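You operate a simulated robot arm through the tools that you are given. There is no shell and no other tool. Be economical: measure what you need, move in short steps, check, and stop when the job is done.

You are at the controls of a simulated robot arm. One attempt, no reset.

Task
Flush 150 ml of oil into the drip tray, then drain the tray.
Fine: oil valve closed before draining; drain knob closed once the tray is empty. Where these are worked on the way, their far stop is far enough and under half their travel is too little: drain knob.

Only the result counts: the job must be done as asked and must still hold three seconds after the hand-in. Knocking over, shifting, dropping, spilling or breaking anything else fails it.

Robot
A 7-joint arm with a fingered hand on a trunk, on a base that drives. Base frame: it is fixed to the floor where the robot stands at the start and does not move with it; the origin is under the middle of the robot, x ahead of it, y to its left, z up; the surface under the hand at the start is at about z = 0.85. Units: m, degrees, N and s.
With the tool pointing down near the work surface it reaches from about 0.34 to 0.76 m from the robot's upright axis, wherever it stands. Its first joint turns from -166.0 to 166.0 degrees. Places, roughly: drain knob [0.4, -0.1, 0.9]; oil valve lever [0.5, 0, 1]. Payload 4 kg.
The tool frame sits at the grasp point between the pads (the TCP): z along the fingers, y along the line on which they close. The tips reach 0.026 m beyond it. Largest opening 0.132 m; the body of the gripper starts 0.073 m behind the TCP. The gripper is a hand of 4 fingers: y runs from the thumb to the fingers, the wrist lies at [0, 0, -0.239] in the tool frame, and closing takes about 1.5 s.
Orientation is told as [roll, pitch, yaw] about the base's x, y, z axes, in that order, counted from this pose: with the fingers straight down and closing along the base's y, the tool's x points along the base's -x, its y along +y and its z along -z.

Tools
- The arm moves only by the tool servo_tool. Its argument "series" is a list that holds one entry, the list of rows, each a list of 7 numbers: the shift along the base's x, y, z in m, then the turn, a rotation vector about the base's x, y, z in degrees, then the gripper command, from -1 (shut) to 1 (fully open), values between in proportion. In form: [[[dx, dy, dz, wx, wy, wz, gripper], ...]]. A call has 1 to 12 rows; each row shifts and turns the commanded pose from where the row before left it. A row lasts 0.2 s, in which the tool goes at most 0.05 m and 8.6 degrees; a call with a longer step from one row to the next is refused whole, and so is a gripper value outside its range. Where a pose cannot be reached the arm comes as near as it can. A force on the tool above 90 N (or 10 N above the force at the start of the call, whichever is more), or a blocked arm, ends the call early, and 0.2 s more pass. Each finger travels about 0.072 m/s and halts on what it meets, pressing with about 33 N; the grip force reading is that of the motor and also rises with nothing between the fingers. The clock runs only during rows and for 0.2 s after the last one: add rows that do not move to give the fingers time. It gives the time, the measured TCP pose, the force on the tool (base axes), the opening and the grip force at its end, in the units of the frame above (readings bear some noise), with the torque about the TCP (base axes, N m) and any sound that the robot's microphone picked up.
- Cameras (640 x 400 px; columns grow to the right, rows downward): "scene" is now at [0.0097, 0.1955, 1.554]; the picture's right is [0.21, -0.98, 0.00], its down [-0.69, -0.15, -0.71] and it looks along [0.70, 0.15, -0.70] (base axes); focal length 250 px, centre (320, 200). "wrist" rides on the gripper at [0.068, 0.002, -0.097] in the tool frame; the picture's right is [-0.03, 1.00, 0.00], its down [-0.82, -0.02, -0.58] and it looks along [-0.58, -0.01, 0.82] (tool axes); focal length 270 px, centre (320, 200).
- grab_frame(camera): a new picture of that camera. The clock stands still meanwhile.
- lift_body(by): slides the trunk up (or, below 0, down) by that many m; the arm and the scene camera ride with it, the base frame stays. It gives what a move gives, with no picture.
- drive_base(legs): drives the robot by 1 to 6 legs, each [ahead, turn to the left] in m and degrees, along the robot's own axes; the way and the turn of a leg run together, so that a leg with both is an arc; at most 1.5 m and 180 degrees a leg. The arm and the cameras ride along, it lands a little off, and it stops where it bumps. It gives what a move gives.
- hand_shape(shape): the hand has 4 fingers and takes this shape, open, in about a second: jaw (thumb against the fingers, like two jaws); tri (thumb and two fingers); tip (a fingertip pinch); poke (one finger out to press); point (the index stretched); flat (the hand flat); cup (the hand cupped); fist (a fist). The gripper value then closes the fingers along that shape, each until it touches; the sizes above hold for jaw. It gives what a move gives, with no picture.
- aim_head(pan, tilt): turns the head with the scene camera to pan (to the left, within 155 degrees either way) and tilt (down, from -29 to 69), counted from straight ahead of the robot. It gives what a move gives.
- measure_at(camera, pixels): for up to 12 pixels [column, row] of the newest picture of that camera ("zoom" is the newest enlarged one), the place [x, y, z] in the base frame of the surface seen there, good to about 0.002 m. The clock stands still meanwhile.
- zoom(camera, box): a new picture of the part [left, top, right, bottom] of that camera's present view, enlarged. The clock stands still meanwhile.
- close_job(): hands the job in; it is judged then, once.

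Keep the steps short. Do not move on a guess: measure, check each grasp and each placing, and mend mistakes. In all there are 80 turns and 48 pictures (those below and enlarged ones count). Leave the gripper open and the arm clear of the work at the hand-in unless told otherwise, and finish with a single line.

The tools are called after "Emit:" by a JSON object that holds its "fn" and its "kwargs". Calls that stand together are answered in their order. servo_tool: Moves the arm, as the interface text tells. Its arguments: {"type":"object","properties":{"series":{"type":"array"}},"required":["series"]} The other tools are called the same way: lift_body (by) slides the trunk up or down; hand_shape (shape) gives the hand a shape; drive_base (legs) drives the base; aim_head (pan, tilt) turns the head that bears the scene camera; grab_frame (camera) takes a picture; measure_at (camera, pixels) gives the place of the surface under pixels of a picture; zoom (camera, box) takes an enlarged picture of a part of a camera's view; close_job () hands the job in.

At the start:

```text
time: 0.0
ee_pos: [0.483, -0.0381, 1.0007]
tool_rot: [0.0, 0.0, 0.5]
contact_force: [0.0, 1.0, -0.3]
torque: [-0.07, 0.02, -0.02]
grip_width: 0.1319
grasp_force: 0.0
shape: jaw
trunk travel left (down, up): [-0.525, 0.065]
robot x, y, heading: [-0.0014, 0.028, 2.9]
head pan, tilt: [8.9, 44.6]
```

scene: 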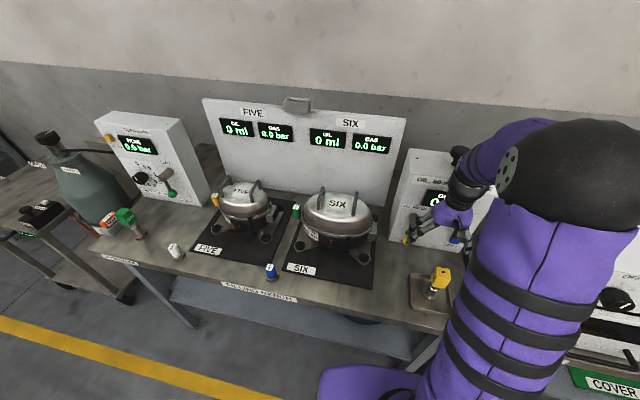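
wrist: 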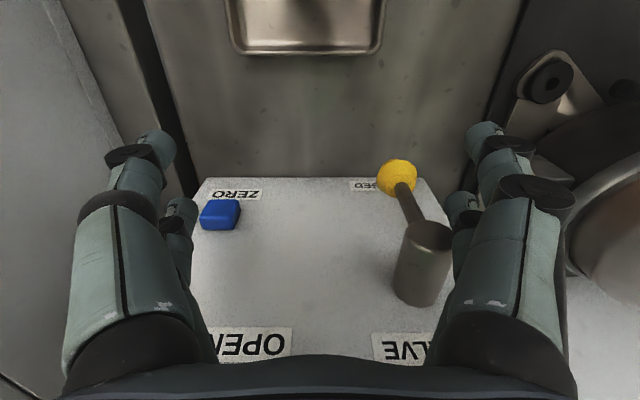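

The hand is above the oil unit, and the wrist view shows the yellow lever and a blue ZERO button. I'll zoom in on the oil unit with both cameras first.

Emit:
{"fn": "zoom", "kwargs": {"camera": "scene", "box": [370, 130, 530, 330]}}

Emit:
{"fn": "measure_at", "kwargs": {"camera": "wrist", "pixels": [[396, 175], [412, 205], [425, 260], [220, 213], [308, 50], [300, 300], [305, 10], [250, 345], [405, 345], [300, 200]]}}

```text
2.00 times, centred on (450, 230) of scene
```

zoom: 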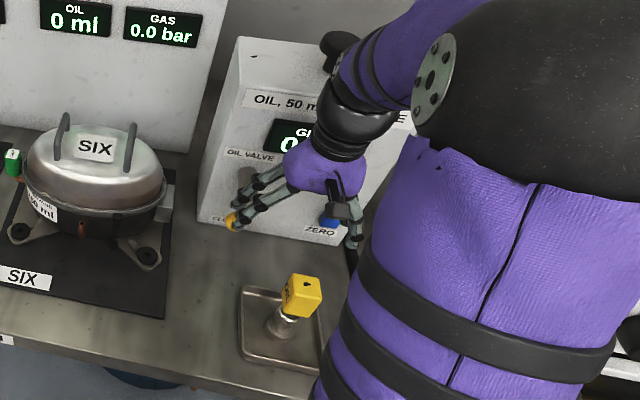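

```text
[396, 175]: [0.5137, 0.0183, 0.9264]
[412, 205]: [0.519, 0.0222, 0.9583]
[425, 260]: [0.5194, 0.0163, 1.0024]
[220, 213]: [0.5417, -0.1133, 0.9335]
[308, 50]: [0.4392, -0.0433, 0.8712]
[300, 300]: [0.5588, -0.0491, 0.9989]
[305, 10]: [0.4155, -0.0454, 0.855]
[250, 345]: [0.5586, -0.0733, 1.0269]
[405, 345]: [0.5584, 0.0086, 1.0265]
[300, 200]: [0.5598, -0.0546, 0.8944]
```

The lever hangs down with its ball at (0.514, 0.018, 0.926). Its pivot is near (0.56, 0.016, 1.0), and OPEN is to the right. I'll back the hand away so I can read the panel.

Emit:
{"fn": "servo_tool", "kwargs": {"series": [[[-0.04, 0, 0.02, 0, 0, 0, 1], [-0.03, -0.03, 0.03, 0, 0, 0, 1], [0, -0.045, 0.02, 0, 0, 0, 1], [0, -0.045, 0.02, 0, 0, 0, 1], [0, -0.045, 0, 0, 0, 0, 1], [0, -0.045, 0, 0, 0, 0, 1], [0, -0.045, 0, 0, 0, 0, 1]]]}}

Emit:
{"fn": "aim_head", "kwargs": {"pan": -10, "tilt": 48}}

Emit:
{"fn": "grab_frame", "kwargs": {"camera": "scene"}}

```text
refused: row 2 steps farther than a row can; nothing moved
```

```text
time: 0.8
ee_pos: [0.4842, -0.0369, 0.9999]
tool_rot: [0.1, 0.0, 0.6]
contact_force: [-0.2, -0.4, 0.2]
torque: [-0.01, -0.04, -0.05]
grip_width: 0.1319
grasp_force: 0.1
shape: jaw
trunk travel left (down, up): [-0.525, 0.065]
robot x, y, heading: [-0.0016, 0.0311, 3.0]
head pan, tilt: [-10.0, 48.0]
```

```text
44 pictures are left
```

scene: 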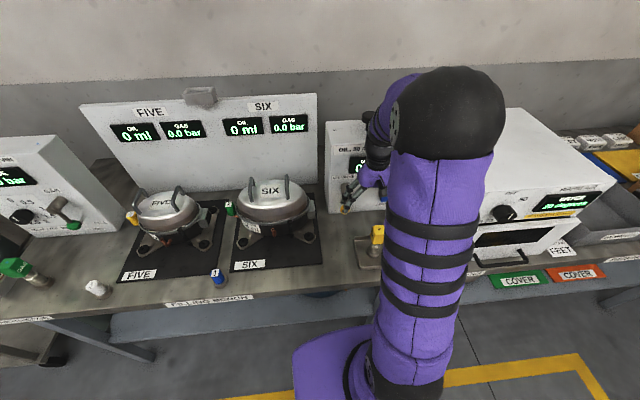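

One of those steps was too long. I'll retry with shorter ones and raise the hand higher, because an oven stands to the right.

Emit:
{"fn": "servo_tool", "kwargs": {"series": [[[-0.04, 0, 0.02, 0, 0, 0, 1], [-0.03, 0, 0.035, 0, 0, 0, 1], [0, 0, 0.045, 0, 0, 0, 1], [0, -0.03, 0.035, 0, 0, 0, 1], [0, -0.045, 0.0, 0, 0, 0, 1], [0, -0.045, 0, 0, 0, 0, 1], [0, -0.045, 0, 0, 0, 0, 1], [0, -0.045, 0, 0, 0, 0, 1]]]}}

Emit:
{"fn": "grab_frame", "kwargs": {"camera": "scene"}}

Emit:
{"fn": "zoom", "kwargs": {"camera": "scene", "box": [300, 110, 460, 290]}}

```text
time: 2.5
ee_pos: [0.417, -0.1666, 1.1362]
tool_rot: [2.2, 0.4, 2.0]
contact_force: [-7.6, 58.8, 4.8]
torque: [-0.61, 0.06, -0.75]
grip_width: 0.1308
grasp_force: 0.0
shape: jaw
trunk travel left (down, up): [-0.525, 0.065]
robot x, y, heading: [0.0019, 0.0288, 3.1]
head pan, tilt: [-10.0, 48.0]
stopped in row 8: the force on the tool passed its limit at 106 N (the readings are from after the stop); the commanded pose is now the measured one
```

```text
43 pictures are left
```

scene: 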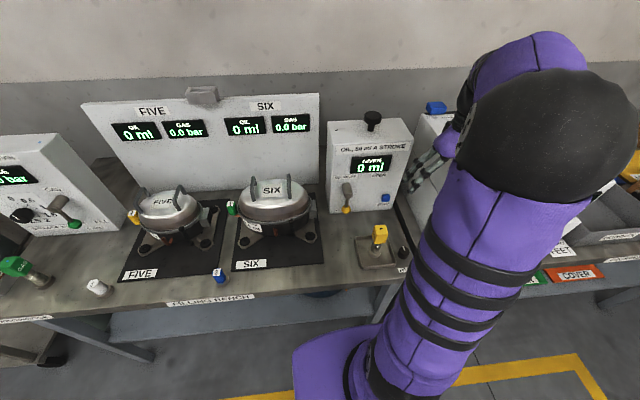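

```text
2.22 times, centred on (380, 200) of scene
```

zoom: 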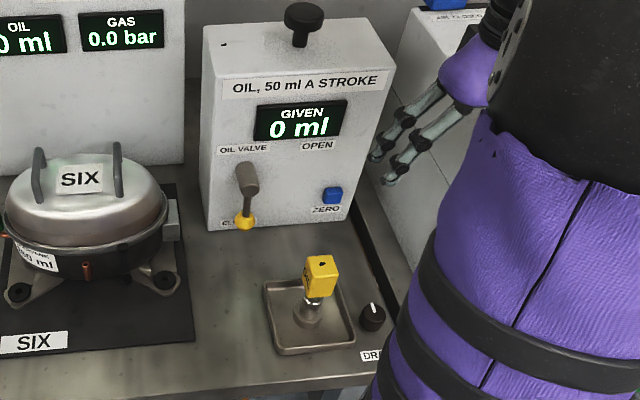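

The panel reads "OIL, 50 ml A STROKE" with a black plunger on top, so I need three strokes. The yellow oil coupling is parked in the tray, and the drain knob is just to the right of the tray. My fingers touched the oven side, so I'll back off to the left, then measure.

Emit:
{"fn": "servo_tool", "kwargs": {"series": [[[-0.02, 0.03, 0.0, 0, 0, 0, 1], [-0.04, 0.01, 0, 0, 0, 0, 1]]]}}

Emit:
{"fn": "measure_at", "kwargs": {"camera": "zoom", "pixels": [[303, 14], [303, 38], [245, 222], [247, 180], [332, 193], [372, 318], [373, 308], [320, 265], [318, 146], [300, 330], [250, 40], [380, 40]]}}

Emit:
{"fn": "zoom", "kwargs": {"camera": "scene", "box": [340, 220, 430, 280]}}

```text
time: 3.0
ee_pos: [0.3566, -0.1462, 1.1374]
tool_rot: [1.5, 0.2, 1.1]
contact_force: [1.0, -0.6, -0.6]
torque: [0.02, 0.0, -0.01]
grip_width: 0.1319
grasp_force: 0.0
shape: jaw
trunk travel left (down, up): [-0.525, 0.065]
robot x, y, heading: [-0.0031, 0.0299, 2.9]
head pan, tilt: [-10.0, 48.0]
```

```text
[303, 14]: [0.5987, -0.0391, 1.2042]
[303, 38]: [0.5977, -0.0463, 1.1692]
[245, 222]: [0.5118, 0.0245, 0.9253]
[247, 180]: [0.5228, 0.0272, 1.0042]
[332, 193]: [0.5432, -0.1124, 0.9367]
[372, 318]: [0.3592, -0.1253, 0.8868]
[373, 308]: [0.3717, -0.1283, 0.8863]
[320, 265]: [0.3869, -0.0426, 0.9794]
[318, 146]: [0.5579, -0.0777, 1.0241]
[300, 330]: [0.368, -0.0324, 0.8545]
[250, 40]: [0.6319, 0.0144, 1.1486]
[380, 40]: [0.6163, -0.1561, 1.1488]
```

```text
6.67 times, centred on (385, 250) of scene
```

zoom: 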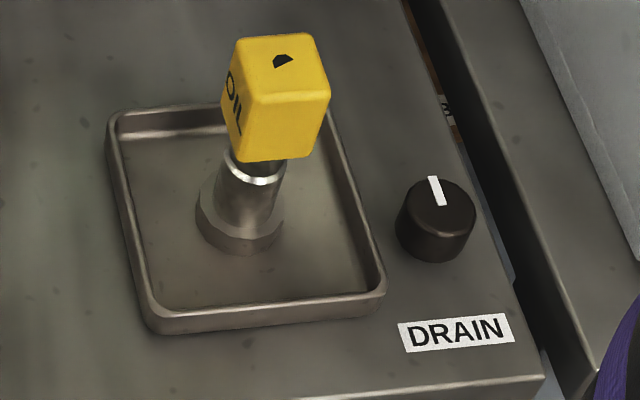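

The plunger knob is at about (0.60, -0.042, 1.205) and the drain knob at about (0.365, -0.127, 0.887). I'll form the poke shape and look at where the finger sits.

Emit:
{"fn": "hand_shape", "kwargs": {"shape": "poke"}}

Emit:
{"fn": "measure_at", "kwargs": {"camera": "zoom", "pixels": [[435, 190], [433, 205], [437, 260], [400, 210], [474, 215], [275, 45], [240, 245], [290, 320], [140, 120], [330, 110]]}}

Emit:
{"fn": "grab_frame", "kwargs": {"camera": "wrist"}}

```text
time: 4.0
ee_pos: [0.357, -0.1432, 1.1365]
tool_rot: [1.5, 0.2, 1.4]
contact_force: [-0.3, 0.3, -0.3]
torque: [0.0, -0.01, -0.01]
grip_width: 0.0
grasp_force: 0.1
shape: poke
trunk travel left (down, up): [-0.525, 0.065]
robot x, y, heading: [-0.0027, 0.0278, 3.0]
head pan, tilt: [-10.0, 48.0]
```

```text
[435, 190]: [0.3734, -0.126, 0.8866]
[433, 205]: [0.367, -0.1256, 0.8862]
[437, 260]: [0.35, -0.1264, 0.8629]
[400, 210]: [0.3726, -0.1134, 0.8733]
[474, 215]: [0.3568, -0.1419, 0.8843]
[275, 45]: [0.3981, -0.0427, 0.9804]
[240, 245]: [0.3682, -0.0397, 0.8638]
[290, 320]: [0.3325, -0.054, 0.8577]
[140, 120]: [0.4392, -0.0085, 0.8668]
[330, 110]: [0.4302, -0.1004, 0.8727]
```

```text
40 pictures are left
```

wrist: 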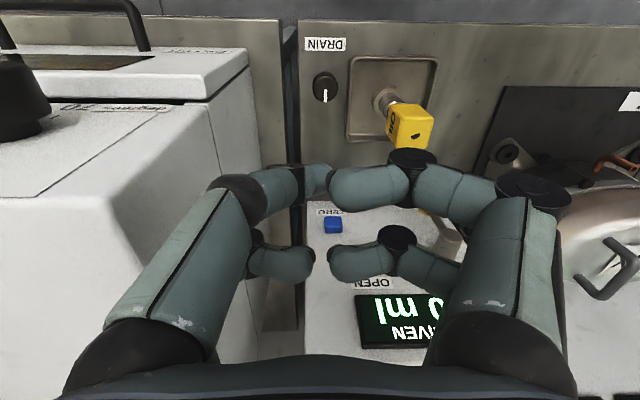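

The "poke" shape curls the fingers into a blunt closed grip here. I'll compare it with "point".

Emit:
{"fn": "hand_shape", "kwargs": {"shape": "point"}}

Emit:
{"fn": "grab_frame", "kwargs": {"camera": "wrist"}}

```text
time: 4.8
ee_pos: [0.3567, -0.1426, 1.1356]
tool_rot: [1.7, 0.2, 1.6]
contact_force: [-0.5, -0.3, 0.0]
torque: [0.01, 0.0, 0.0]
grip_width: 0.0
grasp_force: 0.0
shape: point
trunk travel left (down, up): [-0.525, 0.065]
robot x, y, heading: [0.0037, 0.0273, 3.2]
head pan, tilt: [-10.0, 48.0]
```

```text
39 pictures are left
```

wrist: 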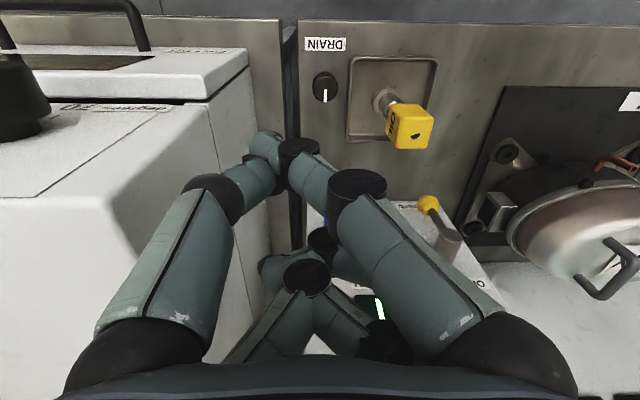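

"Point" gives a tangled shape. The jaw shape is well described, so I'll go back to it, close it, and measure the closed fingertips.

Emit:
{"fn": "hand_shape", "kwargs": {"shape": "jaw"}}

Emit:
{"fn": "servo_tool", "kwargs": {"series": [[[0, 0.03, 0, 0, 0, 0, -1], [0, 0.03, 0, 0, 0, 0, -1], [0, 0.03, 0, 0, 0, 0, -1], [0, 0.03, 0, 0, 0, 0, -1], [0, 0.03, 0, 0, 0, 0, -1], [0, 0, 0, 0, 0, 0, -1], [0, 0, 0, 0, 0, 0, -1], [0, 0, 0, 0, 0, 0, -1], [0, 0, 0, 0, 0, 0, -1]]]}}

Emit:
{"fn": "grab_frame", "kwargs": {"camera": "wrist"}}

```text
time: 5.8
ee_pos: [0.356, -0.1438, 1.1362]
tool_rot: [1.6, 0.2, 1.5]
contact_force: [-0.4, 1.1, -0.4]
torque: [0.0, 0.0, 0.02]
grip_width: 0.1319
grasp_force: 0.1
shape: jaw
trunk travel left (down, up): [-0.525, 0.065]
robot x, y, heading: [-0.0017, 0.0295, 2.5]
head pan, tilt: [-10.0, 48.0]
```

```text
time: 7.8
ee_pos: [0.3575, 0.0081, 1.1352]
tool_rot: [1.5, 0.2, 1.4]
contact_force: [0.2, -0.6, 0.4]
torque: [0.0, 0.0, -0.01]
grip_width: 0.0001
grasp_force: 33.4
shape: jaw
trunk travel left (down, up): [-0.525, 0.065]
robot x, y, heading: [-0.0033, 0.0313, 3.1]
head pan, tilt: [-10.0, 48.0]
```

```text
38 pictures are left
```

wrist: 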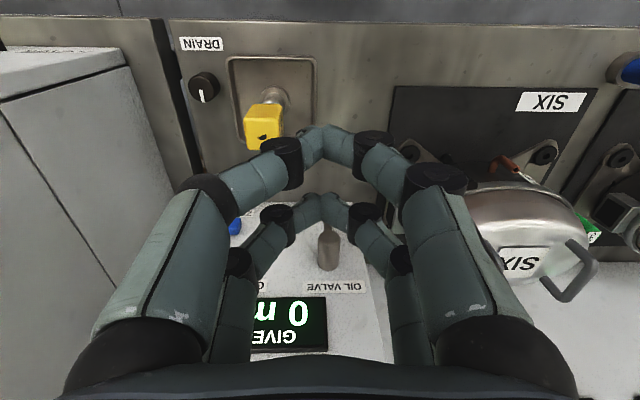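

The two finger pairs meet at their tips. I'll measure where the tips are relative to the TCP.

Emit:
{"fn": "measure_at", "kwargs": {"camera": "wrist", "pixels": [[318, 130], [318, 145], [330, 130], [312, 200], [312, 210], [330, 200], [260, 180], [380, 180], [290, 160], [352, 160]]}}

```text
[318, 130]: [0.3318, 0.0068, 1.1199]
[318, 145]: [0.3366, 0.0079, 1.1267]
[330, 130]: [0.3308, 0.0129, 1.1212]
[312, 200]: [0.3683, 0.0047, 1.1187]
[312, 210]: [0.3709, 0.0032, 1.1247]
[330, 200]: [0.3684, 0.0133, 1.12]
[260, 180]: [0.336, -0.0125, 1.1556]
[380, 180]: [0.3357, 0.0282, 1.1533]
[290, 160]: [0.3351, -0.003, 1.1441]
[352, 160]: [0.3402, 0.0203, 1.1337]
```

The closed pairs sit at about ±0.019 along tool x, with their tips about 0.023 beyond the TCP. I'll tilt the hand about 45° so the fingers point forward and down, staying clear of everything, and then measure around the lever.

Emit:
{"fn": "servo_tool", "kwargs": {"series": [[[0.01, 0.01, -0.01, 0, -7.5, 0, -1], [0.01, 0.01, -0.01, 0, -7.5, 0, -1], [0.01, 0.01, -0.01, 0, -7.5, 0, -1], [0.01, 0.01, -0.01, 0, -7.5, 0, -1], [0.01, 0.01, -0.01, 0, -7.5, 0, -1], [0.01, 0.01, -0.01, -1.5, -7.5, -1.5, -1], [0, 0, 0, 0, 0, 0, -1]]]}}

Emit:
{"fn": "grab_frame", "kwargs": {"camera": "scene"}}

Emit:
{"fn": "grab_frame", "kwargs": {"camera": "wrist"}}

```text
time: 9.3
ee_pos: [0.4331, 0.0692, 1.0896]
tool_rot: [-2.0, -44.7, 2.0]
contact_force: [0.5, 0.8, 0.2]
torque: [-0.01, 0.0, -0.01]
grip_width: 0.0001
grasp_force: 33.2
shape: jaw
out of reach, approached as far as the arm can: row 6
trunk travel left (down, up): [-0.525, 0.065]
robot x, y, heading: [0.002, 0.0287, 3.3]
head pan, tilt: [-10.0, 48.0]
```

```text
37 pictures are left
```

scene: 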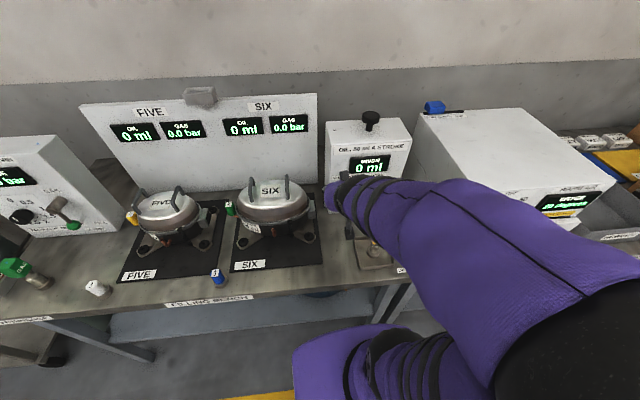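

```text
36 pictures are left
```

wrist: 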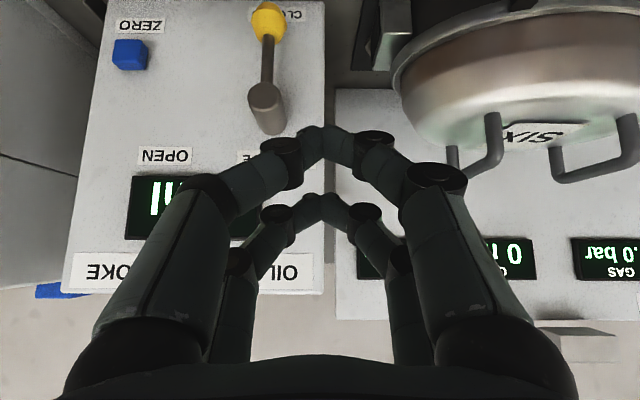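

The tilt is near the edge of the reachable range because the robot stands so close. I'll measure the lever and the edge of compressor SIX, then back the base up 0.1 m.

Emit:
{"fn": "measure_at", "kwargs": {"camera": "wrist", "pixels": [[268, 22], [268, 8], [252, 22], [283, 24], [267, 60], [266, 100], [282, 98], [250, 100], [398, 85], [385, 60], [360, 60], [410, 20]]}}

Emit:
{"fn": "drive_base", "kwargs": {"legs": [[-0.1, 0]]}}

```text
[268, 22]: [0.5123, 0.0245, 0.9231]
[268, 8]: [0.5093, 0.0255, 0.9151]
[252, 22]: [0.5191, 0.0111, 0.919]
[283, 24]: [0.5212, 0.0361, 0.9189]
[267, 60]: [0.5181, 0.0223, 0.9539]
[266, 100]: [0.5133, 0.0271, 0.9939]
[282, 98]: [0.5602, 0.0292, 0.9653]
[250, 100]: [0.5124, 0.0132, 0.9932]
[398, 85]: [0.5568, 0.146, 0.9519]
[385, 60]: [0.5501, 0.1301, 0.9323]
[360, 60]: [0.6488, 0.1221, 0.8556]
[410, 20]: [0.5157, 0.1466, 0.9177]
```

```text
time: 10.5
ee_pos: [0.334, 0.0629, 1.0892]
tool_rot: [-1.9, -44.6, 1.8]
contact_force: [-0.2, -0.6, -0.1]
torque: [0.0, -0.02, 0.0]
grip_width: 0.0
grasp_force: 32.9
shape: jaw
trunk travel left (down, up): [-0.525, 0.065]
robot x, y, heading: [-0.0955, 0.0259, 2.7]
head pan, tilt: [-10.0, 48.0]
```

The ball's centre is about (0.522, 0.024, 0.918), the cap's face is at x 0.512, and SIX starts at y 0.13. I'll bring the closed tips in to the left of the lever.

Emit:
{"fn": "servo_tool", "kwargs": {"series": [[[0.034, 0.002, -0.0298, 0, 0, 0, -1], [0.034, 0.002, -0.0298, 0, 0, 0, -1], [0.034, 0.002, -0.0298, 0, 0, 0, -1], [0.034, 0.002, -0.0298, 0, 0, 0, -1], [0.034, 0.002, -0.0298, 0, 0, 0, -1], [0, 0, 0, 0, 0, 0, -1]]]}}

Emit:
{"fn": "grab_frame", "kwargs": {"camera": "wrist"}}

```text
time: 11.8
ee_pos: [0.4931, 0.1426, 0.9378]
tool_rot: [0.5, -44.5, 8.2]
contact_force: [-17.4, 14.6, -0.1]
torque: [0.72, 0.69, 0.46]
grip_width: 0.0
grasp_force: 33.1
shape: jaw
trunk travel left (down, up): [-0.525, 0.065]
robot x, y, heading: [-0.1014, 0.0213, 2.8]
head pan, tilt: [-10.0, 48.0]
stopped in row 6: the force on the tool passed its limit at 144 N (the readings are from after the stop); the commanded pose is now the measured one
```

```text
35 pictures are left
```

wrist: 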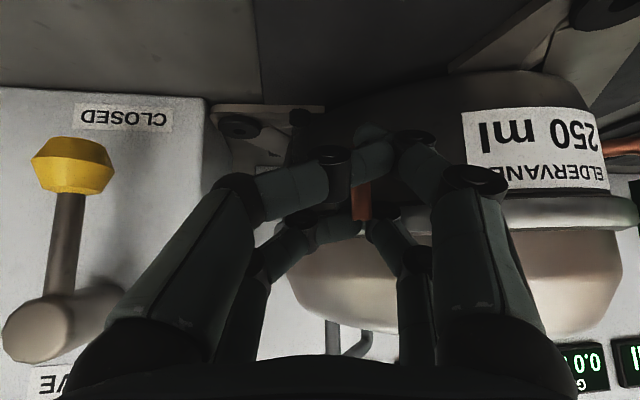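

The hand drifted to y 0.143 and is touching compressor SIX. I'll back straight out along the tool axis and check for damage.

Emit:
{"fn": "servo_tool", "kwargs": {"series": [[[-0.01, -0.005, 0.008, 0, 0, 0, -1], [-0.03, 0, 0.028, 0, 0, 0, -1], [-0.03, 0, 0.03, 0, 0, 0, -1], [-0.03, 0, 0.03, 0, 0, 0, -1], [-0.03, 0, 0.03, 0, 0, 0, -1]]]}}

Emit:
{"fn": "grab_frame", "kwargs": {"camera": "wrist"}}

Emit:
{"fn": "grab_frame", "kwargs": {"camera": "scene"}}

```text
time: 13.2
ee_pos: [0.381, 0.0643, 1.0627]
tool_rot: [0.2, -44.4, -1.5]
contact_force: [0.1, -0.5, -0.1]
torque: [0.01, 0.02, 0.02]
grip_width: 0.0001
grasp_force: 32.7
shape: jaw
trunk travel left (down, up): [-0.525, 0.065]
robot x, y, heading: [-0.1014, 0.0225, 3.0]
head pan, tilt: [-10.0, 48.0]
stopped in row 5: the arm was blocked; the commanded pose is now the measured one
```

```text
34 pictures are left
```

wrist: 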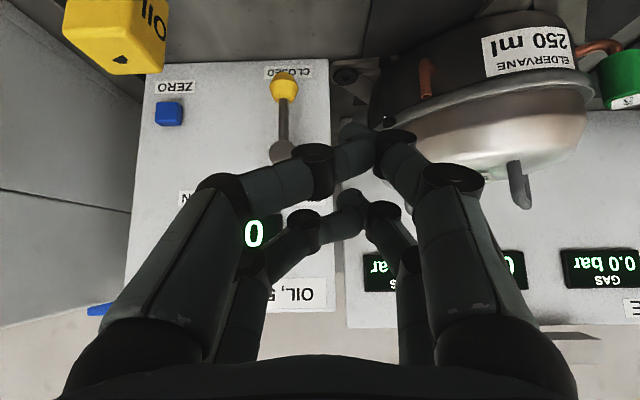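

```text
33 pictures are left
```

scene: 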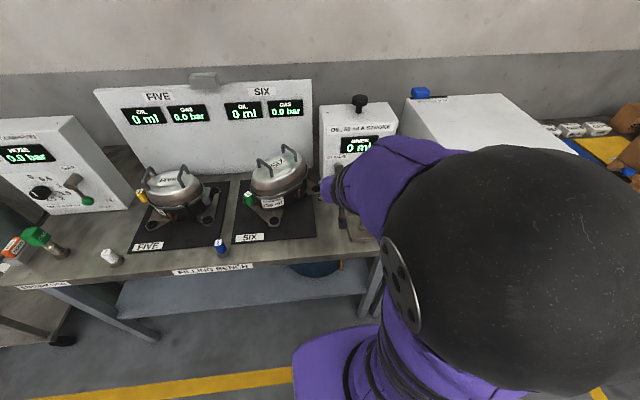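

SIX looks turned compared with before. I'll zoom in on it to check.

Emit:
{"fn": "zoom", "kwargs": {"camera": "scene", "box": [210, 130, 340, 260]}}

Emit:
{"fn": "measure_at", "kwargs": {"camera": "scene", "pixels": [[240, 236], [316, 234], [236, 205], [243, 220], [303, 198], [276, 222]]}}

```text
3.08 times, centred on (275, 195) of scene
```

zoom: 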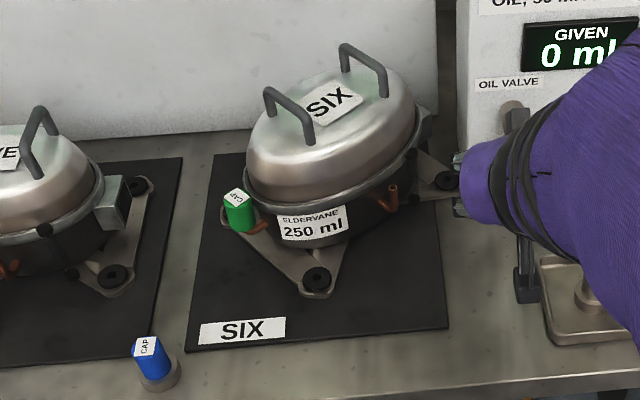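

```text
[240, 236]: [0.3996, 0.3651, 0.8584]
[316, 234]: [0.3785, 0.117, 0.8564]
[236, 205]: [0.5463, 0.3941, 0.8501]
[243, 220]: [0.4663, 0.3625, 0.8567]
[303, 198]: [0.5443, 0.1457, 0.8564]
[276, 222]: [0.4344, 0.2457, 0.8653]
```

SIX has turned on its mat, so I'll have to put it back; FIVE on its own mat gives me the reference pose. First I'll lift the hand clear, bring it upright and open it.

Emit:
{"fn": "servo_tool", "kwargs": {"series": [[[0.0, -0.01, 0.04, 0, 0, 0, -1], [0.0, -0.01, 0.03, 0, 7.5, 0, -1], [0, -0.01, 0.03, 0, 7.5, 0, -1], [0, -0.01, 0.02, 0, 7.5, 0, -1], [0, -0.01, 0.02, 0, 7.5, 0, -1], [0, -0.01, 0.02, 0, 7.5, 0, -1], [0, 0, 0, 0, 7.0, 0, -1], [0, 0, 0, 0, 0, 0, -1]]]}}

Emit:
{"fn": "aim_head", "kwargs": {"pan": 12, "tilt": 45}}

Emit:
{"fn": "grab_frame", "kwargs": {"camera": "scene"}}

```text
time: 15.0
ee_pos: [0.379, 0.0071, 1.2237]
tool_rot: [-0.8, 0.3, -1.0]
contact_force: [0.0, -0.5, -0.3]
torque: [0.02, 0.01, -0.01]
grip_width: 0.0002
grasp_force: 33.0
shape: jaw
trunk travel left (down, up): [-0.525, 0.065]
robot x, y, heading: [-0.1019, 0.0207, 2.9]
head pan, tilt: [-10.0, 48.0]
```

```text
time: 15.9
ee_pos: [0.3787, 0.0062, 1.2248]
tool_rot: [-0.8, 0.0, -1.0]
contact_force: [0.1, -0.8, 0.9]
torque: [-0.03, 0.01, 0.03]
grip_width: 0.0003
grasp_force: 32.4
shape: jaw
trunk travel left (down, up): [-0.525, 0.065]
robot x, y, heading: [-0.0954, 0.0196, 2.7]
head pan, tilt: [12.0, 45.0]
```

```text
31 pictures are left
```

scene: 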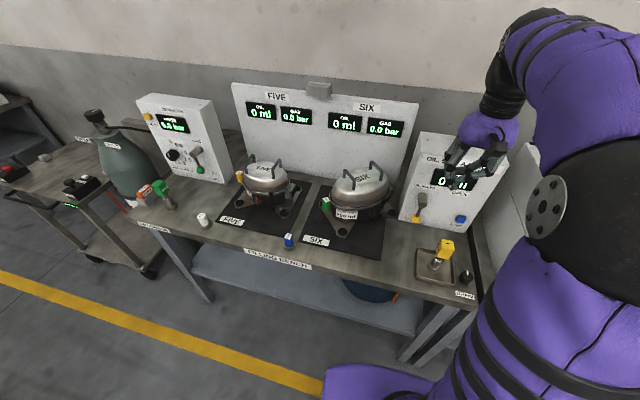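

I'll zoom in on both compressors for a careful comparison.

Emit:
{"fn": "zoom", "kwargs": {"camera": "scene", "box": [300, 150, 428, 260]}}

Emit:
{"fn": "zoom", "kwargs": {"camera": "scene", "box": [205, 140, 333, 250]}}

```text
3.64 times, centred on (364, 205) of scene
```

zoom: 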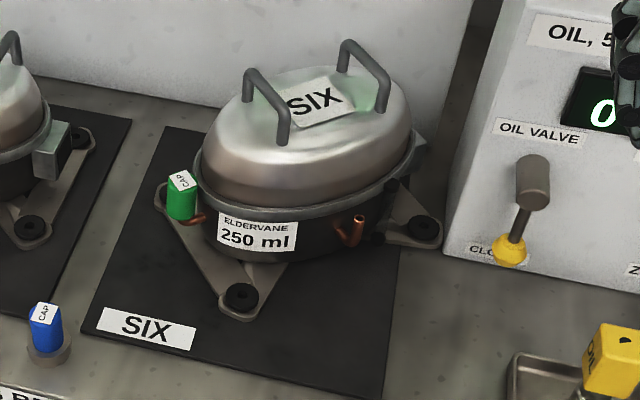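

```text
3.64 times, centred on (269, 195) of scene
```

zoom: 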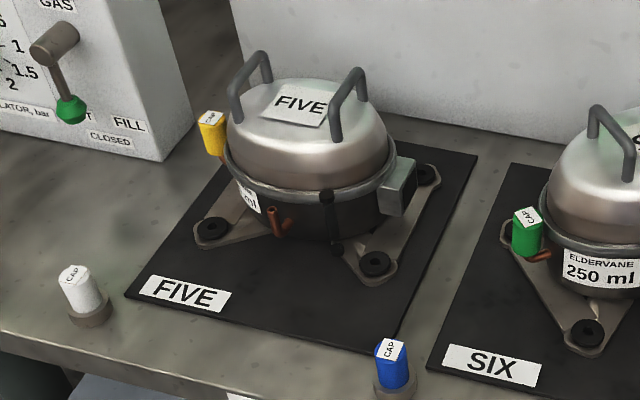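

Emit:
{"fn": "measure_at", "kwargs": {"camera": "zoom", "pixels": [[212, 228], [376, 261], [427, 173], [238, 85], [262, 55], [336, 102], [360, 71], [125, 293], [397, 352], [477, 155], [232, 145], [210, 117]]}}

Emit:
{"fn": "measure_at", "kwargs": {"camera": "scene", "pixels": [[342.3, 230.9], [392.3, 212.4], [345.5, 169.8], [353.5, 178], [372, 161.5], [379.5, 170], [298, 241], [381, 259], [321, 185]]}}

```text
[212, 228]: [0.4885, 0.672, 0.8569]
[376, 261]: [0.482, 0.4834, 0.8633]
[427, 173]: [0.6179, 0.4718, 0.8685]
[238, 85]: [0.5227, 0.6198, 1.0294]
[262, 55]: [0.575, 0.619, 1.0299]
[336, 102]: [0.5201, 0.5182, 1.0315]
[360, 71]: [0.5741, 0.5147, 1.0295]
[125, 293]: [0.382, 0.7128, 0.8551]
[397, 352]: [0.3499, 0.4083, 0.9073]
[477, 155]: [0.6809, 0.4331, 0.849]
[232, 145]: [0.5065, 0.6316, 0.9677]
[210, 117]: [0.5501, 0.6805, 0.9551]
```

```text
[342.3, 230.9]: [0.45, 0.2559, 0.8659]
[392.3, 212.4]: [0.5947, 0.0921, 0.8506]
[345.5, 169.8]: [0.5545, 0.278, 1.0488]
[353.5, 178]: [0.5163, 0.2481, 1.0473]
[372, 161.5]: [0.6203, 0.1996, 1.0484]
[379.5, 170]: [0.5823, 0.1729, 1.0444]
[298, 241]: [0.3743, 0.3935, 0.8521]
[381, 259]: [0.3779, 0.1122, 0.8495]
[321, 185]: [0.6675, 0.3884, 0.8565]
```

SIX is still flat on its mat. It is turned about 41° counter-clockwise and shifted about (+0.03, -0.035). From the first picture its front feet belong at about (0.470, 0.361) and (0.466, 0.146); they are now at (0.450, 0.256) and (0.595, 0.092). I'll grip the left handle and slide it back, so first I'll move above that handle with the pads aligned to its bar.

Emit:
{"fn": "servo_tool", "kwargs": {"series": [[[0.0223, 0.0367, 0, 0, 0, 5.5, -0.1], [0.0223, 0.0367, 0, 0, 0, 5.5, -0.1], [0.0223, 0.0367, 0, 0, 0, 5.5, -0.1], [0.0223, 0.0367, 0, 0, 0, 5.5, -0.1], [0.0223, 0.0367, 0, 0, 0, 5.5, -0.1], [0.0223, 0.0367, 0, 0, 0, 5.5, -0.1], [0.0223, 0.0367, 0, 0, 0, 5.5, -0.1], [0, 0, 0, 0, 0, 0, -0.1], [0, 0, 0, 0, 0, 0, -0.1]]]}}

Emit:
{"fn": "grab_frame", "kwargs": {"camera": "wrist"}}

```text
time: 17.9
ee_pos: [0.509, 0.2292, 1.2106]
tool_rot: [-0.9, 0.2, 34.8]
contact_force: [-0.2, 0.2, -0.5]
torque: [0.0, 0.01, 0.0]
grip_width: 0.0587
grasp_force: 0.0
shape: jaw
out of reach, approached as far as the arm can: row 7
trunk travel left (down, up): [-0.525, 0.065]
robot x, y, heading: [-0.0991, 0.0253, 3.0]
head pan, tilt: [12.0, 45.0]
```

```text
28 pictures are left
```

wrist: 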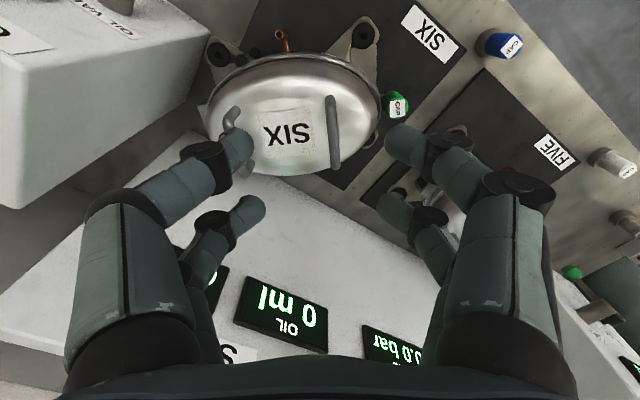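

The arm runs out of reach at this height. I'll pull the hand back 0.08, drive forward 0.1 to where I started, and check the pose.

Emit:
{"fn": "servo_tool", "kwargs": {"series": [[[-0.04, 0, 0, 0, 0, 0, -0.1], [-0.04, 0, 0, 0, 0, 0, -0.1]]]}}

Emit:
{"fn": "drive_base", "kwargs": {"legs": [[0.1, 0]]}}

Emit:
{"fn": "servo_tool", "kwargs": {"series": [[[0, 0.0, -0.03, 0, 0, 0, -0.1], [0, 0, 0, 0, 0, 0, -0.1]]]}}

```text
time: 18.5
ee_pos: [0.4269, 0.2288, 1.2096]
tool_rot: [-0.8, 0.0, 37.5]
contact_force: [-0.4, 0.0, 0.3]
torque: [0.0, -0.02, 0.0]
grip_width: 0.0588
grasp_force: 0.0
shape: jaw
trunk travel left (down, up): [-0.525, 0.065]
robot x, y, heading: [-0.0981, 0.0226, 3.0]
head pan, tilt: [12.0, 45.0]
```

```text
time: 19.6
ee_pos: [0.5294, 0.233, 1.2094]
tool_rot: [-0.9, 0.0, 37.5]
contact_force: [-0.2, 0.1, 0.5]
torque: [0.06, 0.04, 0.0]
grip_width: 0.0592
grasp_force: 0.0
shape: jaw
trunk travel left (down, up): [-0.525, 0.065]
robot x, y, heading: [0.0025, 0.0291, 2.9]
head pan, tilt: [12.0, 45.0]
```

```text
time: 20.2
ee_pos: [0.5317, 0.2343, 1.1793]
tool_rot: [-0.7, 0.0, 37.5]
contact_force: [-0.3, 0.0, -0.1]
torque: [0.0, -0.02, 0.0]
grip_width: 0.0589
grasp_force: 0.0
shape: jaw
trunk travel left (down, up): [-0.525, 0.065]
robot x, y, heading: [-0.0018, 0.0251, 3.0]
head pan, tilt: [12.0, 45.0]
```

The command follows the base properly. Next I'll line up over the left handle bar and lower partway.

Emit:
{"fn": "servo_tool", "kwargs": {"series": [[[0.003, 0.029, 0, 0, 0, 0, -0.1], [0, 0, -0.04, 0, 0, 0, -0.1], [0, 0, -0.04, 0, 0, 0, -0.1], [0, 0, 0, 0, 0, 0, -0.1]]]}}

Emit:
{"fn": "grab_frame", "kwargs": {"camera": "wrist"}}

```text
time: 21.2
ee_pos: [0.5321, 0.264, 1.0984]
tool_rot: [-0.8, 0.1, 37.4]
contact_force: [0.6, 0.0, 0.5]
torque: [-0.01, 0.0, 0.02]
grip_width: 0.0591
grasp_force: 0.1
shape: jaw
trunk travel left (down, up): [-0.525, 0.065]
robot x, y, heading: [0.0021, 0.0296, 2.4]
head pan, tilt: [12.0, 45.0]
```

```text
27 pictures are left
```

wrist: 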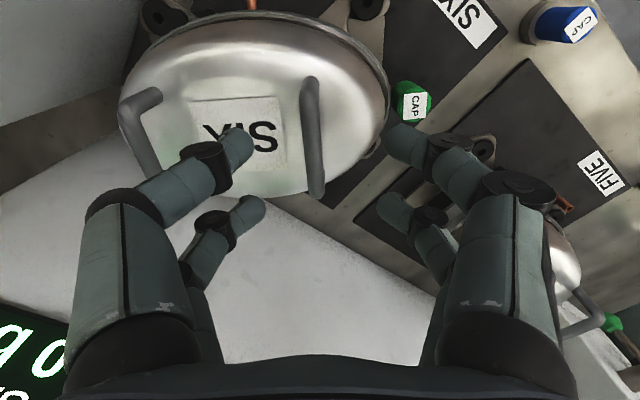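

Emit:
{"fn": "measure_at", "kwargs": {"camera": "wrist", "pixels": [[309, 95], [312, 130], [315, 170], [316, 188], [310, 82], [150, 97], [140, 130]]}}

```text
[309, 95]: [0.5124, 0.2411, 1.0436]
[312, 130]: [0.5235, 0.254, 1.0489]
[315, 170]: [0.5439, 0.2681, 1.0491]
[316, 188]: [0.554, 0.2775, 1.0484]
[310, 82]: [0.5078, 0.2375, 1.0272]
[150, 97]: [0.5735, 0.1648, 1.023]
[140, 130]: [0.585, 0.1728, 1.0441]
```

The bar's centre is (0.5335, 0.259), its top is at z 1.049, and it lies at 41°. I'll lower onto it and close.

Emit:
{"fn": "servo_tool", "kwargs": {"series": [[[0.0015, -0.005, -0.02, 0, 0, 3.5, -0.1], [0, 0, -0.02, 0, 0, 0, -0.1], [0, 0, -0.01, 0, 0, 0, -0.1], [0, 0, 0, 0, 0, 0, -0.6], [0, 0, 0, 0, 0, 0, -1], [0, 0, 0, 0, 0, 0, -1], [0, 0, 0, 0, 0, 0, -1], [0, 0, 0, 0, 0, 0, -1], [0, 0, 0, 0, 0, 0, -1]]]}}

Emit:
{"fn": "grab_frame", "kwargs": {"camera": "wrist"}}

```text
time: 23.2
ee_pos: [0.5342, 0.2584, 1.047]
tool_rot: [-0.8, 0.2, 41.0]
contact_force: [6.9, 6.4, -0.4]
torque: [0.31, -0.25, -0.07]
grip_width: 0.0001
grasp_force: 33.1
shape: jaw
trunk travel left (down, up): [-0.525, 0.065]
robot x, y, heading: [-0.0011, 0.0315, 3.1]
head pan, tilt: [12.0, 45.0]
```

```text
26 pictures are left
```

wrist: 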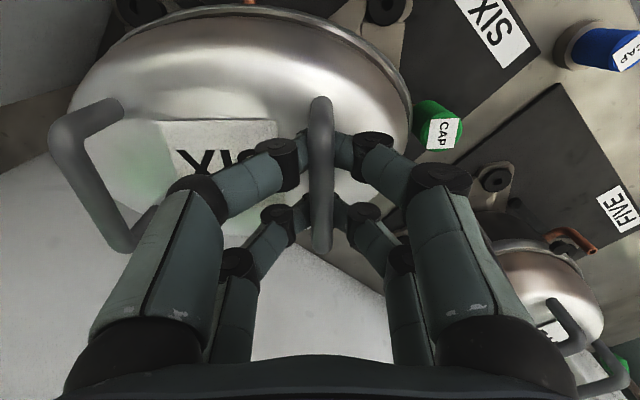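

The tips closed under the bar, so it is caged between the fingers. I'll raise slightly to seat the bar and read the load.

Emit:
{"fn": "servo_tool", "kwargs": {"series": [[[0, 0, 0.004, 0, 0, 0, -1], [0, 0, 0.004, 0, 0, 0, -1], [0, 0, 0, 0, 0, 0, -1]]]}}

```text
time: 24.0
ee_pos: [0.5367, 0.2579, 1.0526]
tool_rot: [-0.8, 0.3, 40.9]
contact_force: [3.5, -1.3, -38.4]
torque: [0.5, -0.58, 0.05]
grip_width: 0.0001
grasp_force: 33.4
shape: jaw
trunk travel left (down, up): [-0.525, 0.065]
robot x, y, heading: [0.0016, 0.0313, 2.8]
head pan, tilt: [12.0, 45.0]
```

It carries 38 N. I'll drag and turn it halfway back and then check.

Emit:
{"fn": "servo_tool", "kwargs": {"series": [[[0, 0.0047, 0, 0, 0, -4.1, -1], [0, 0.0047, 0, 0, 0, -4.1, -1], [0, 0.0047, 0, 0, 0, -4.1, -1], [0, 0.0047, 0, 0, 0, -4.1, -1], [0, 0.0047, 0, 0, 0, -4.1, -1], [0, 0, 0, 0, 0, 0, -1]]]}}

Emit:
{"fn": "grab_frame", "kwargs": {"camera": "wrist"}}

```text
time: 25.4
ee_pos: [0.5365, 0.2825, 1.0545]
tool_rot: [-0.9, 0.5, 20.5]
contact_force: [4.2, 0.0, -37.1]
torque: [0.15, -0.48, 0.54]
grip_width: 0.0
grasp_force: 32.5
shape: jaw
trunk travel left (down, up): [-0.525, 0.065]
robot x, y, heading: [0.0026, 0.0257, 2.8]
head pan, tilt: [12.0, 45.0]
```

```text
25 pictures are left
```

wrist: 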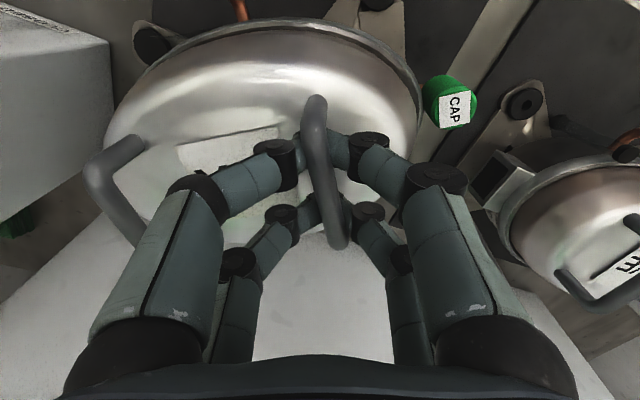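

It follows with a little yaw lag. I'll continue.

Emit:
{"fn": "servo_tool", "kwargs": {"series": [[[0, 0.0047, 0, 0, 0, -4.1, -1], [0, 0.0047, 0, 0, 0, -4.1, -1], [0, 0.0047, 0, 0, 0, -4.1, -1], [0, 0.0047, 0, 0, 0, -4.1, -1], [0, 0.0047, 0, 0, 0, -4.1, -1], [0, 0, 0, 0, 0, 0, -1]]]}}

Emit:
{"fn": "aim_head", "kwargs": {"pan": 8.9, "tilt": 44.6}}

Emit:
{"fn": "grab_frame", "kwargs": {"camera": "scene"}}

Emit:
{"fn": "zoom", "kwargs": {"camera": "scene", "box": [270, 150, 430, 310]}}

```text
time: 26.8
ee_pos: [0.5346, 0.3046, 1.054]
tool_rot: [-0.9, 0.4, 0.0]
contact_force: [2.5, 0.2, -35.9]
torque: [0.01, -0.46, 0.71]
grip_width: 0.0
grasp_force: 32.7
shape: jaw
trunk travel left (down, up): [-0.525, 0.065]
robot x, y, heading: [0.0, 0.028, 3.1]
head pan, tilt: [12.0, 45.0]
```

```text
time: 27.5
ee_pos: [0.5345, 0.3052, 1.0545]
tool_rot: [-1.0, 0.4, 0.1]
contact_force: [3.1, 1.1, -35.2]
torque: [-0.01, -0.44, 0.71]
grip_width: 0.0
grasp_force: 33.1
shape: jaw
trunk travel left (down, up): [-0.525, 0.065]
robot x, y, heading: [-0.0014, 0.0302, 2.5]
head pan, tilt: [8.9, 44.6]
```

```text
24 pictures are left
```

scene: 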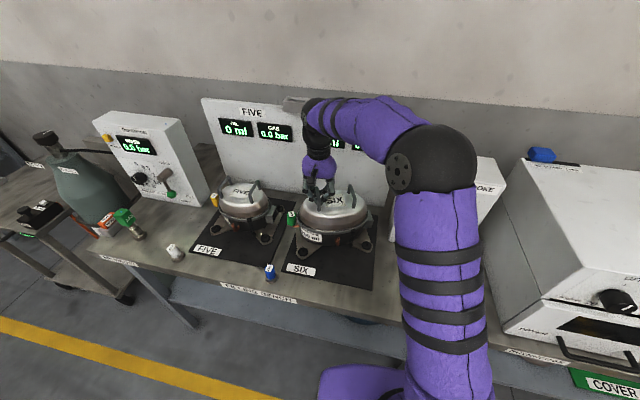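

```text
2.50 times, centred on (350, 230) of scene
```

zoom: 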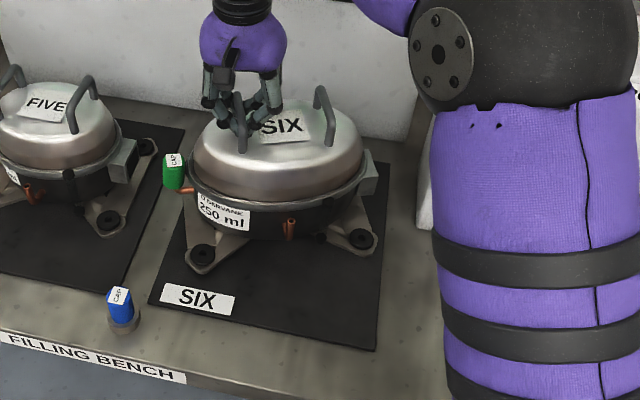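

The view matches the starting one. Comparing with the first picture, it still needs about 17° more. I'll measure the feet and handle.

Emit:
{"fn": "measure_at", "kwargs": {"camera": "zoom", "pixels": [[201, 252], [361, 236], [240, 97], [318, 90], [332, 118], [149, 304], [376, 351]]}}

```text
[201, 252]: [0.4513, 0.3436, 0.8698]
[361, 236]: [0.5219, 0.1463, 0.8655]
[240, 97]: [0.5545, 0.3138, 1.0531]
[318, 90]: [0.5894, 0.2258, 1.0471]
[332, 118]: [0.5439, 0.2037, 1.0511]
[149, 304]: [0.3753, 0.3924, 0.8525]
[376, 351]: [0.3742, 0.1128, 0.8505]
```

Another 21° clockwise is needed, with a small shift.

Emit:
{"fn": "servo_tool", "kwargs": {"series": [[[0, -0.001, 0, 0, 0, -4.3, -1], [0, -0.001, 0, 0, 0, -4.3, -1], [0, -0.001, 0, 0, 0, -4.3, -1], [-0.001, -0.001, 0, 0, 0, -4.3, -1], [-0.001, 0, 0, 0, 0, -4.3, -1], [0, 0, 0, 0, 0, 0, -1]]]}}

Emit:
{"fn": "zoom", "kwargs": {"camera": "scene", "box": [270, 150, 430, 310]}}

```text
time: 28.9
ee_pos: [0.5348, 0.301, 1.054]
tool_rot: [-0.9, 0.3, -21.5]
contact_force: [4.4, 0.5, -36.0]
torque: [-0.19, -0.26, 0.77]
grip_width: 0.0
grasp_force: 33.0
shape: jaw
trunk travel left (down, up): [-0.525, 0.065]
robot x, y, heading: [0.0013, 0.0304, 2.6]
head pan, tilt: [8.9, 44.6]
```

```text
2.50 times, centred on (350, 230) of scene
```

zoom: 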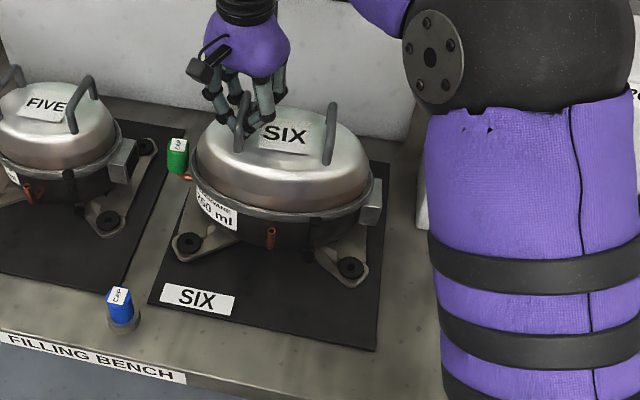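

Emit:
{"fn": "measure_at", "kwargs": {"camera": "zoom", "pixels": [[188, 241], [350, 264], [334, 104], [328, 140], [238, 100], [149, 304], [376, 351]]}}

Emit:
{"fn": "zoom", "kwargs": {"camera": "scene", "box": [370, 130, 530, 330]}}

```text
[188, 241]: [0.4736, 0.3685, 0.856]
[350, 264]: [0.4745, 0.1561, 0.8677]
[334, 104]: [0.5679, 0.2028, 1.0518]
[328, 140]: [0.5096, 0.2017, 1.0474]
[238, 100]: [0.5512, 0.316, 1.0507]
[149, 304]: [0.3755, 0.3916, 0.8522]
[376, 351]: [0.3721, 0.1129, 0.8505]
```

```text
2.00 times, centred on (450, 230) of scene
```

zoom: 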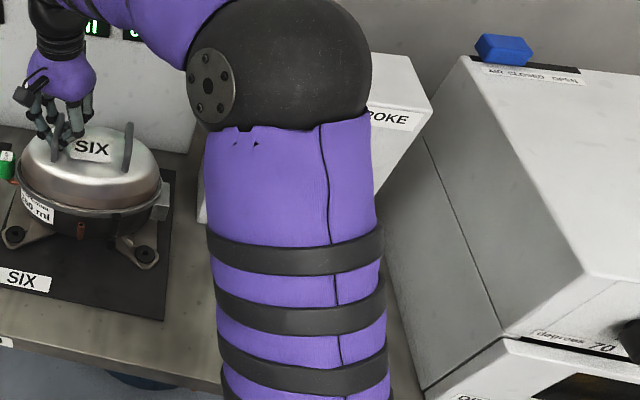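

I took this with the same crop as the first zoom. Against the original pixels (left bolt 18,232; right bolt 148,258; handle top 132,125), and allowing for about 2 px of camera shift, it needs about 4.7° more turn and about 6 mm to the right.

Emit:
{"fn": "servo_tool", "kwargs": {"series": [[[0.001, -0.003, 0, 0, 0, -2.4, -1], [0.001, -0.003, 0, 0, 0, -2.4, -1], [0, 0, 0, 0, 0, 0, -1]]]}}

Emit:
{"fn": "zoom", "kwargs": {"camera": "scene", "box": [370, 130, 530, 330]}}

```text
time: 29.7
ee_pos: [0.5366, 0.2948, 1.0556]
tool_rot: [-1.0, 0.2, -26.4]
contact_force: [3.0, -0.3, -34.6]
torque: [-0.17, -0.17, 0.75]
grip_width: 0.0002
grasp_force: 33.1
shape: jaw
trunk travel left (down, up): [-0.525, 0.065]
robot x, y, heading: [0.0, 0.0242, 3.0]
head pan, tilt: [8.9, 44.6]
```

```text
2.00 times, centred on (450, 230) of scene
```

zoom: 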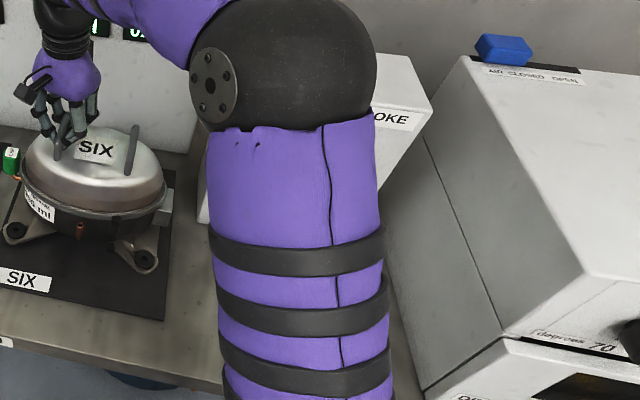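

It now agrees to about 3 px. I'll lower, release gently, rise and recheck.

Emit:
{"fn": "servo_tool", "kwargs": {"series": [[[0, 0, -0.004, 0, 0, 0, -1], [0, 0, -0.004, 0, 0, 0, -1], [0, 0, 0, 0, 0, 2, -0.7], [0, 0, 0, 0, 0, 8, -0.4], [0, 0, 0, 0, 0, 8, -0.1], [0, 0, 0, 0, 0, 8, -0.1], [0, 0, 0, 0, 0, 0, -0.1], [0, 0, 0.04, 0, 0, 0, -0.1], [0, 0, 0.05, 0, 0, 0, -0.1], [0, 0, 0.05, 0, 0, 0, -0.1]]]}}

Emit:
{"fn": "zoom", "kwargs": {"camera": "scene", "box": [370, 130, 530, 330]}}

```text
time: 31.9
ee_pos: [0.5358, 0.2939, 1.1904]
tool_rot: [-0.8, 0.2, -0.3]
contact_force: [1.4, 0.6, 0.2]
torque: [0.01, 0.0, 0.02]
grip_width: 0.059
grasp_force: 0.1
shape: jaw
trunk travel left (down, up): [-0.525, 0.065]
robot x, y, heading: [0.0001, 0.0261, 2.7]
head pan, tilt: [8.9, 44.6]
```

```text
2.00 times, centred on (450, 230) of scene
```

zoom: 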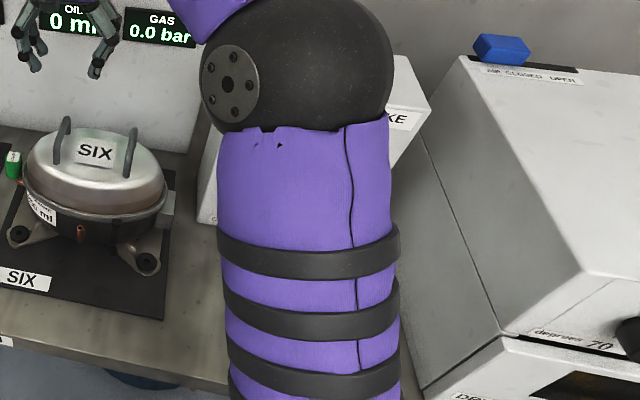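

SIX is back within about 2–3 px, with the right orientation and flat on its mat. Now the lever again. I'll close the fingers, move to y 0.07 and back the base up 0.1 m. This time I'll tilt only once the wrist is well away from the robot axis.

Emit:
{"fn": "servo_tool", "kwargs": {"series": [[[-0.018, -0.045, 0, 0, 0, 0, -1], [-0.018, -0.045, 0, 0, 0, 0, -1], [-0.018, -0.045, 0, 0, 0, 0, -1], [-0.018, -0.045, 0, 0, 0, 0, -1], [-0.018, -0.044, 0, 0, 0, 0, -1], [0, 0, 0, 0, 0, 0, -1]]]}}

Emit:
{"fn": "drive_base", "kwargs": {"legs": [[-0.1, 0]]}}

Emit:
{"fn": "servo_tool", "kwargs": {"series": [[[0.04, 0, -0.01, 0, 0, 0, -1], [0.04, 0, -0.02, 0, 0, 0, -1], [0.03, 0, -0.02, 0, -7.5, 0, -1], [0, 0, -0.02, 0, -7.5, 0, -1], [0, 0, -0.02, 0, -7.5, 0, -1], [0, 0, 0, 0, -7.5, 0, -1], [0, 0, 0, 0, -7.5, 0, -1], [0, 0, 0, 0, -7.5, 0, -1], [0, 0, 0, 0, 0, 0, -1]]]}}

```text
time: 33.3
ee_pos: [0.4419, 0.0692, 1.1886]
tool_rot: [-0.8, 0.2, -0.3]
contact_force: [0.4, -0.2, -0.9]
torque: [0.0, -0.04, 0.05]
grip_width: 0.0002
grasp_force: 33.2
shape: jaw
trunk travel left (down, up): [-0.525, 0.065]
robot x, y, heading: [-0.0011, 0.0287, 2.9]
head pan, tilt: [8.9, 44.6]
```

```text
time: 34.4
ee_pos: [0.3413, 0.0639, 1.1897]
tool_rot: [-0.8, 0.1, -0.3]
contact_force: [0.7, -0.7, -0.2]
torque: [-0.05, -0.01, 0.02]
grip_width: 0.0
grasp_force: 33.6
shape: jaw
trunk travel left (down, up): [-0.525, 0.065]
robot x, y, heading: [-0.0983, 0.0231, 3.2]
head pan, tilt: [8.9, 44.6]
```

```text
time: 36.4
ee_pos: [0.4509, 0.0653, 1.101]
tool_rot: [-0.4, -44.9, -0.4]
contact_force: [0.0, 0.0, 1.4]
torque: [0.02, -0.02, 0.0]
grip_width: 0.0
grasp_force: 32.8
shape: jaw
trunk travel left (down, up): [-0.525, 0.065]
robot x, y, heading: [-0.0998, 0.0239, 2.9]
head pan, tilt: [8.9, 44.6]
```

The tilt went cleanly. I'll descend in front of the panel, still short of the lever, and check the pose.

Emit:
{"fn": "servo_tool", "kwargs": {"series": [[[0, 0.002, -0.035, 0, 0, 0, -1], [0, 0.002, -0.035, 0, 0, 0, -1], [0, 0, -0.035, 0, 0, 0, -1], [0, 0, -0.035, 0, 0, 0, -1], [0, 0, -0.018, 0, 0, 0, -1], [0, 0, 0, 0, 0, 0, -1]]]}}

Emit:
{"fn": "grab_frame", "kwargs": {"camera": "wrist"}}

```text
time: 37.8
ee_pos: [0.4503, 0.0679, 0.9416]
tool_rot: [-0.6, -44.9, -0.5]
contact_force: [-0.4, -0.3, 0.1]
torque: [-0.01, -0.01, -0.02]
grip_width: 0.0002
grasp_force: 33.0
shape: jaw
trunk travel left (down, up): [-0.525, 0.065]
robot x, y, heading: [-0.0993, 0.0214, 2.9]
head pan, tilt: [8.9, 44.6]
```

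```text
18 pictures are left
```

wrist: 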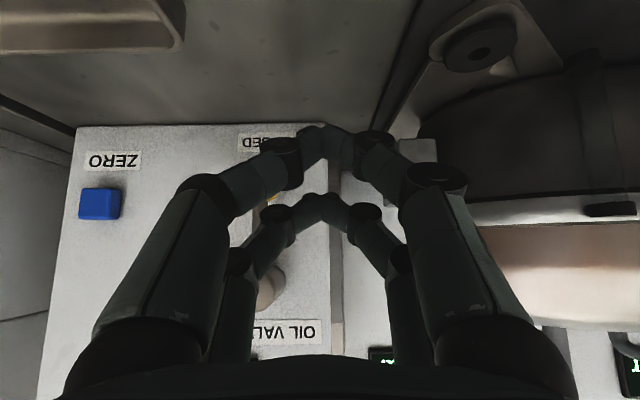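

Emit:
{"fn": "servo_tool", "kwargs": {"series": [[[0.02, 0.0, 0, 0, 0, 0, -1], [0.02, 0, 0, 0, 0, 0, -1], [0.013, 0, 0, 0, 0, 0, -1], [0, 0, 0, 0, 0, 0, -1]]]}}

Emit:
{"fn": "servo_tool", "kwargs": {"series": [[[0, -0.015, 0, 0, 0, 0, -1], [0, -0.015, 0, 0, 0, 0, -1], [0, -0.01, 0, 0, 0, 0, -1], [0, -0.01, 0.0, 0, 0, 0, -1], [0, 0, 0, 0, 0, 0, -1]]]}}

Emit:
{"fn": "grab_frame", "kwargs": {"camera": "wrist"}}

```text
time: 38.8
ee_pos: [0.5044, 0.0664, 0.9428]
tool_rot: [-0.5, -44.9, -0.4]
contact_force: [0.4, 0.2, 0.4]
torque: [0.01, -0.01, -0.03]
grip_width: 0.0
grasp_force: 32.7
shape: jaw
trunk travel left (down, up): [-0.525, 0.065]
robot x, y, heading: [-0.0979, 0.0246, 2.7]
head pan, tilt: [8.9, 44.6]
```

```text
time: 40.0
ee_pos: [0.5041, 0.0172, 0.9395]
tool_rot: [-0.4, -44.9, -0.5]
contact_force: [-2.1, 0.6, 0.0]
torque: [0.01, -0.09, -0.05]
grip_width: 0.0
grasp_force: 33.3
shape: jaw
trunk travel left (down, up): [-0.525, 0.065]
robot x, y, heading: [-0.0971, 0.0213, 3.0]
head pan, tilt: [8.9, 44.6]
```

```text
17 pictures are left
```

wrist: 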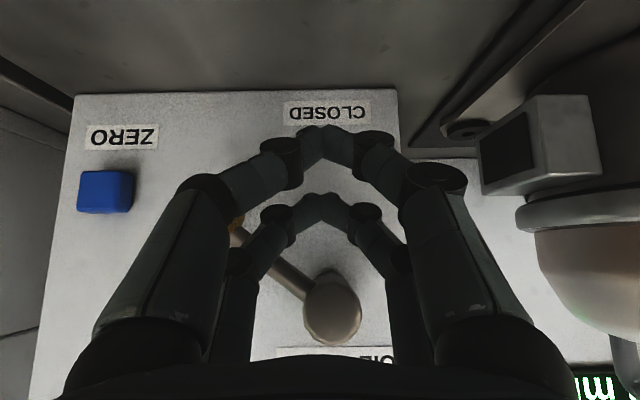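

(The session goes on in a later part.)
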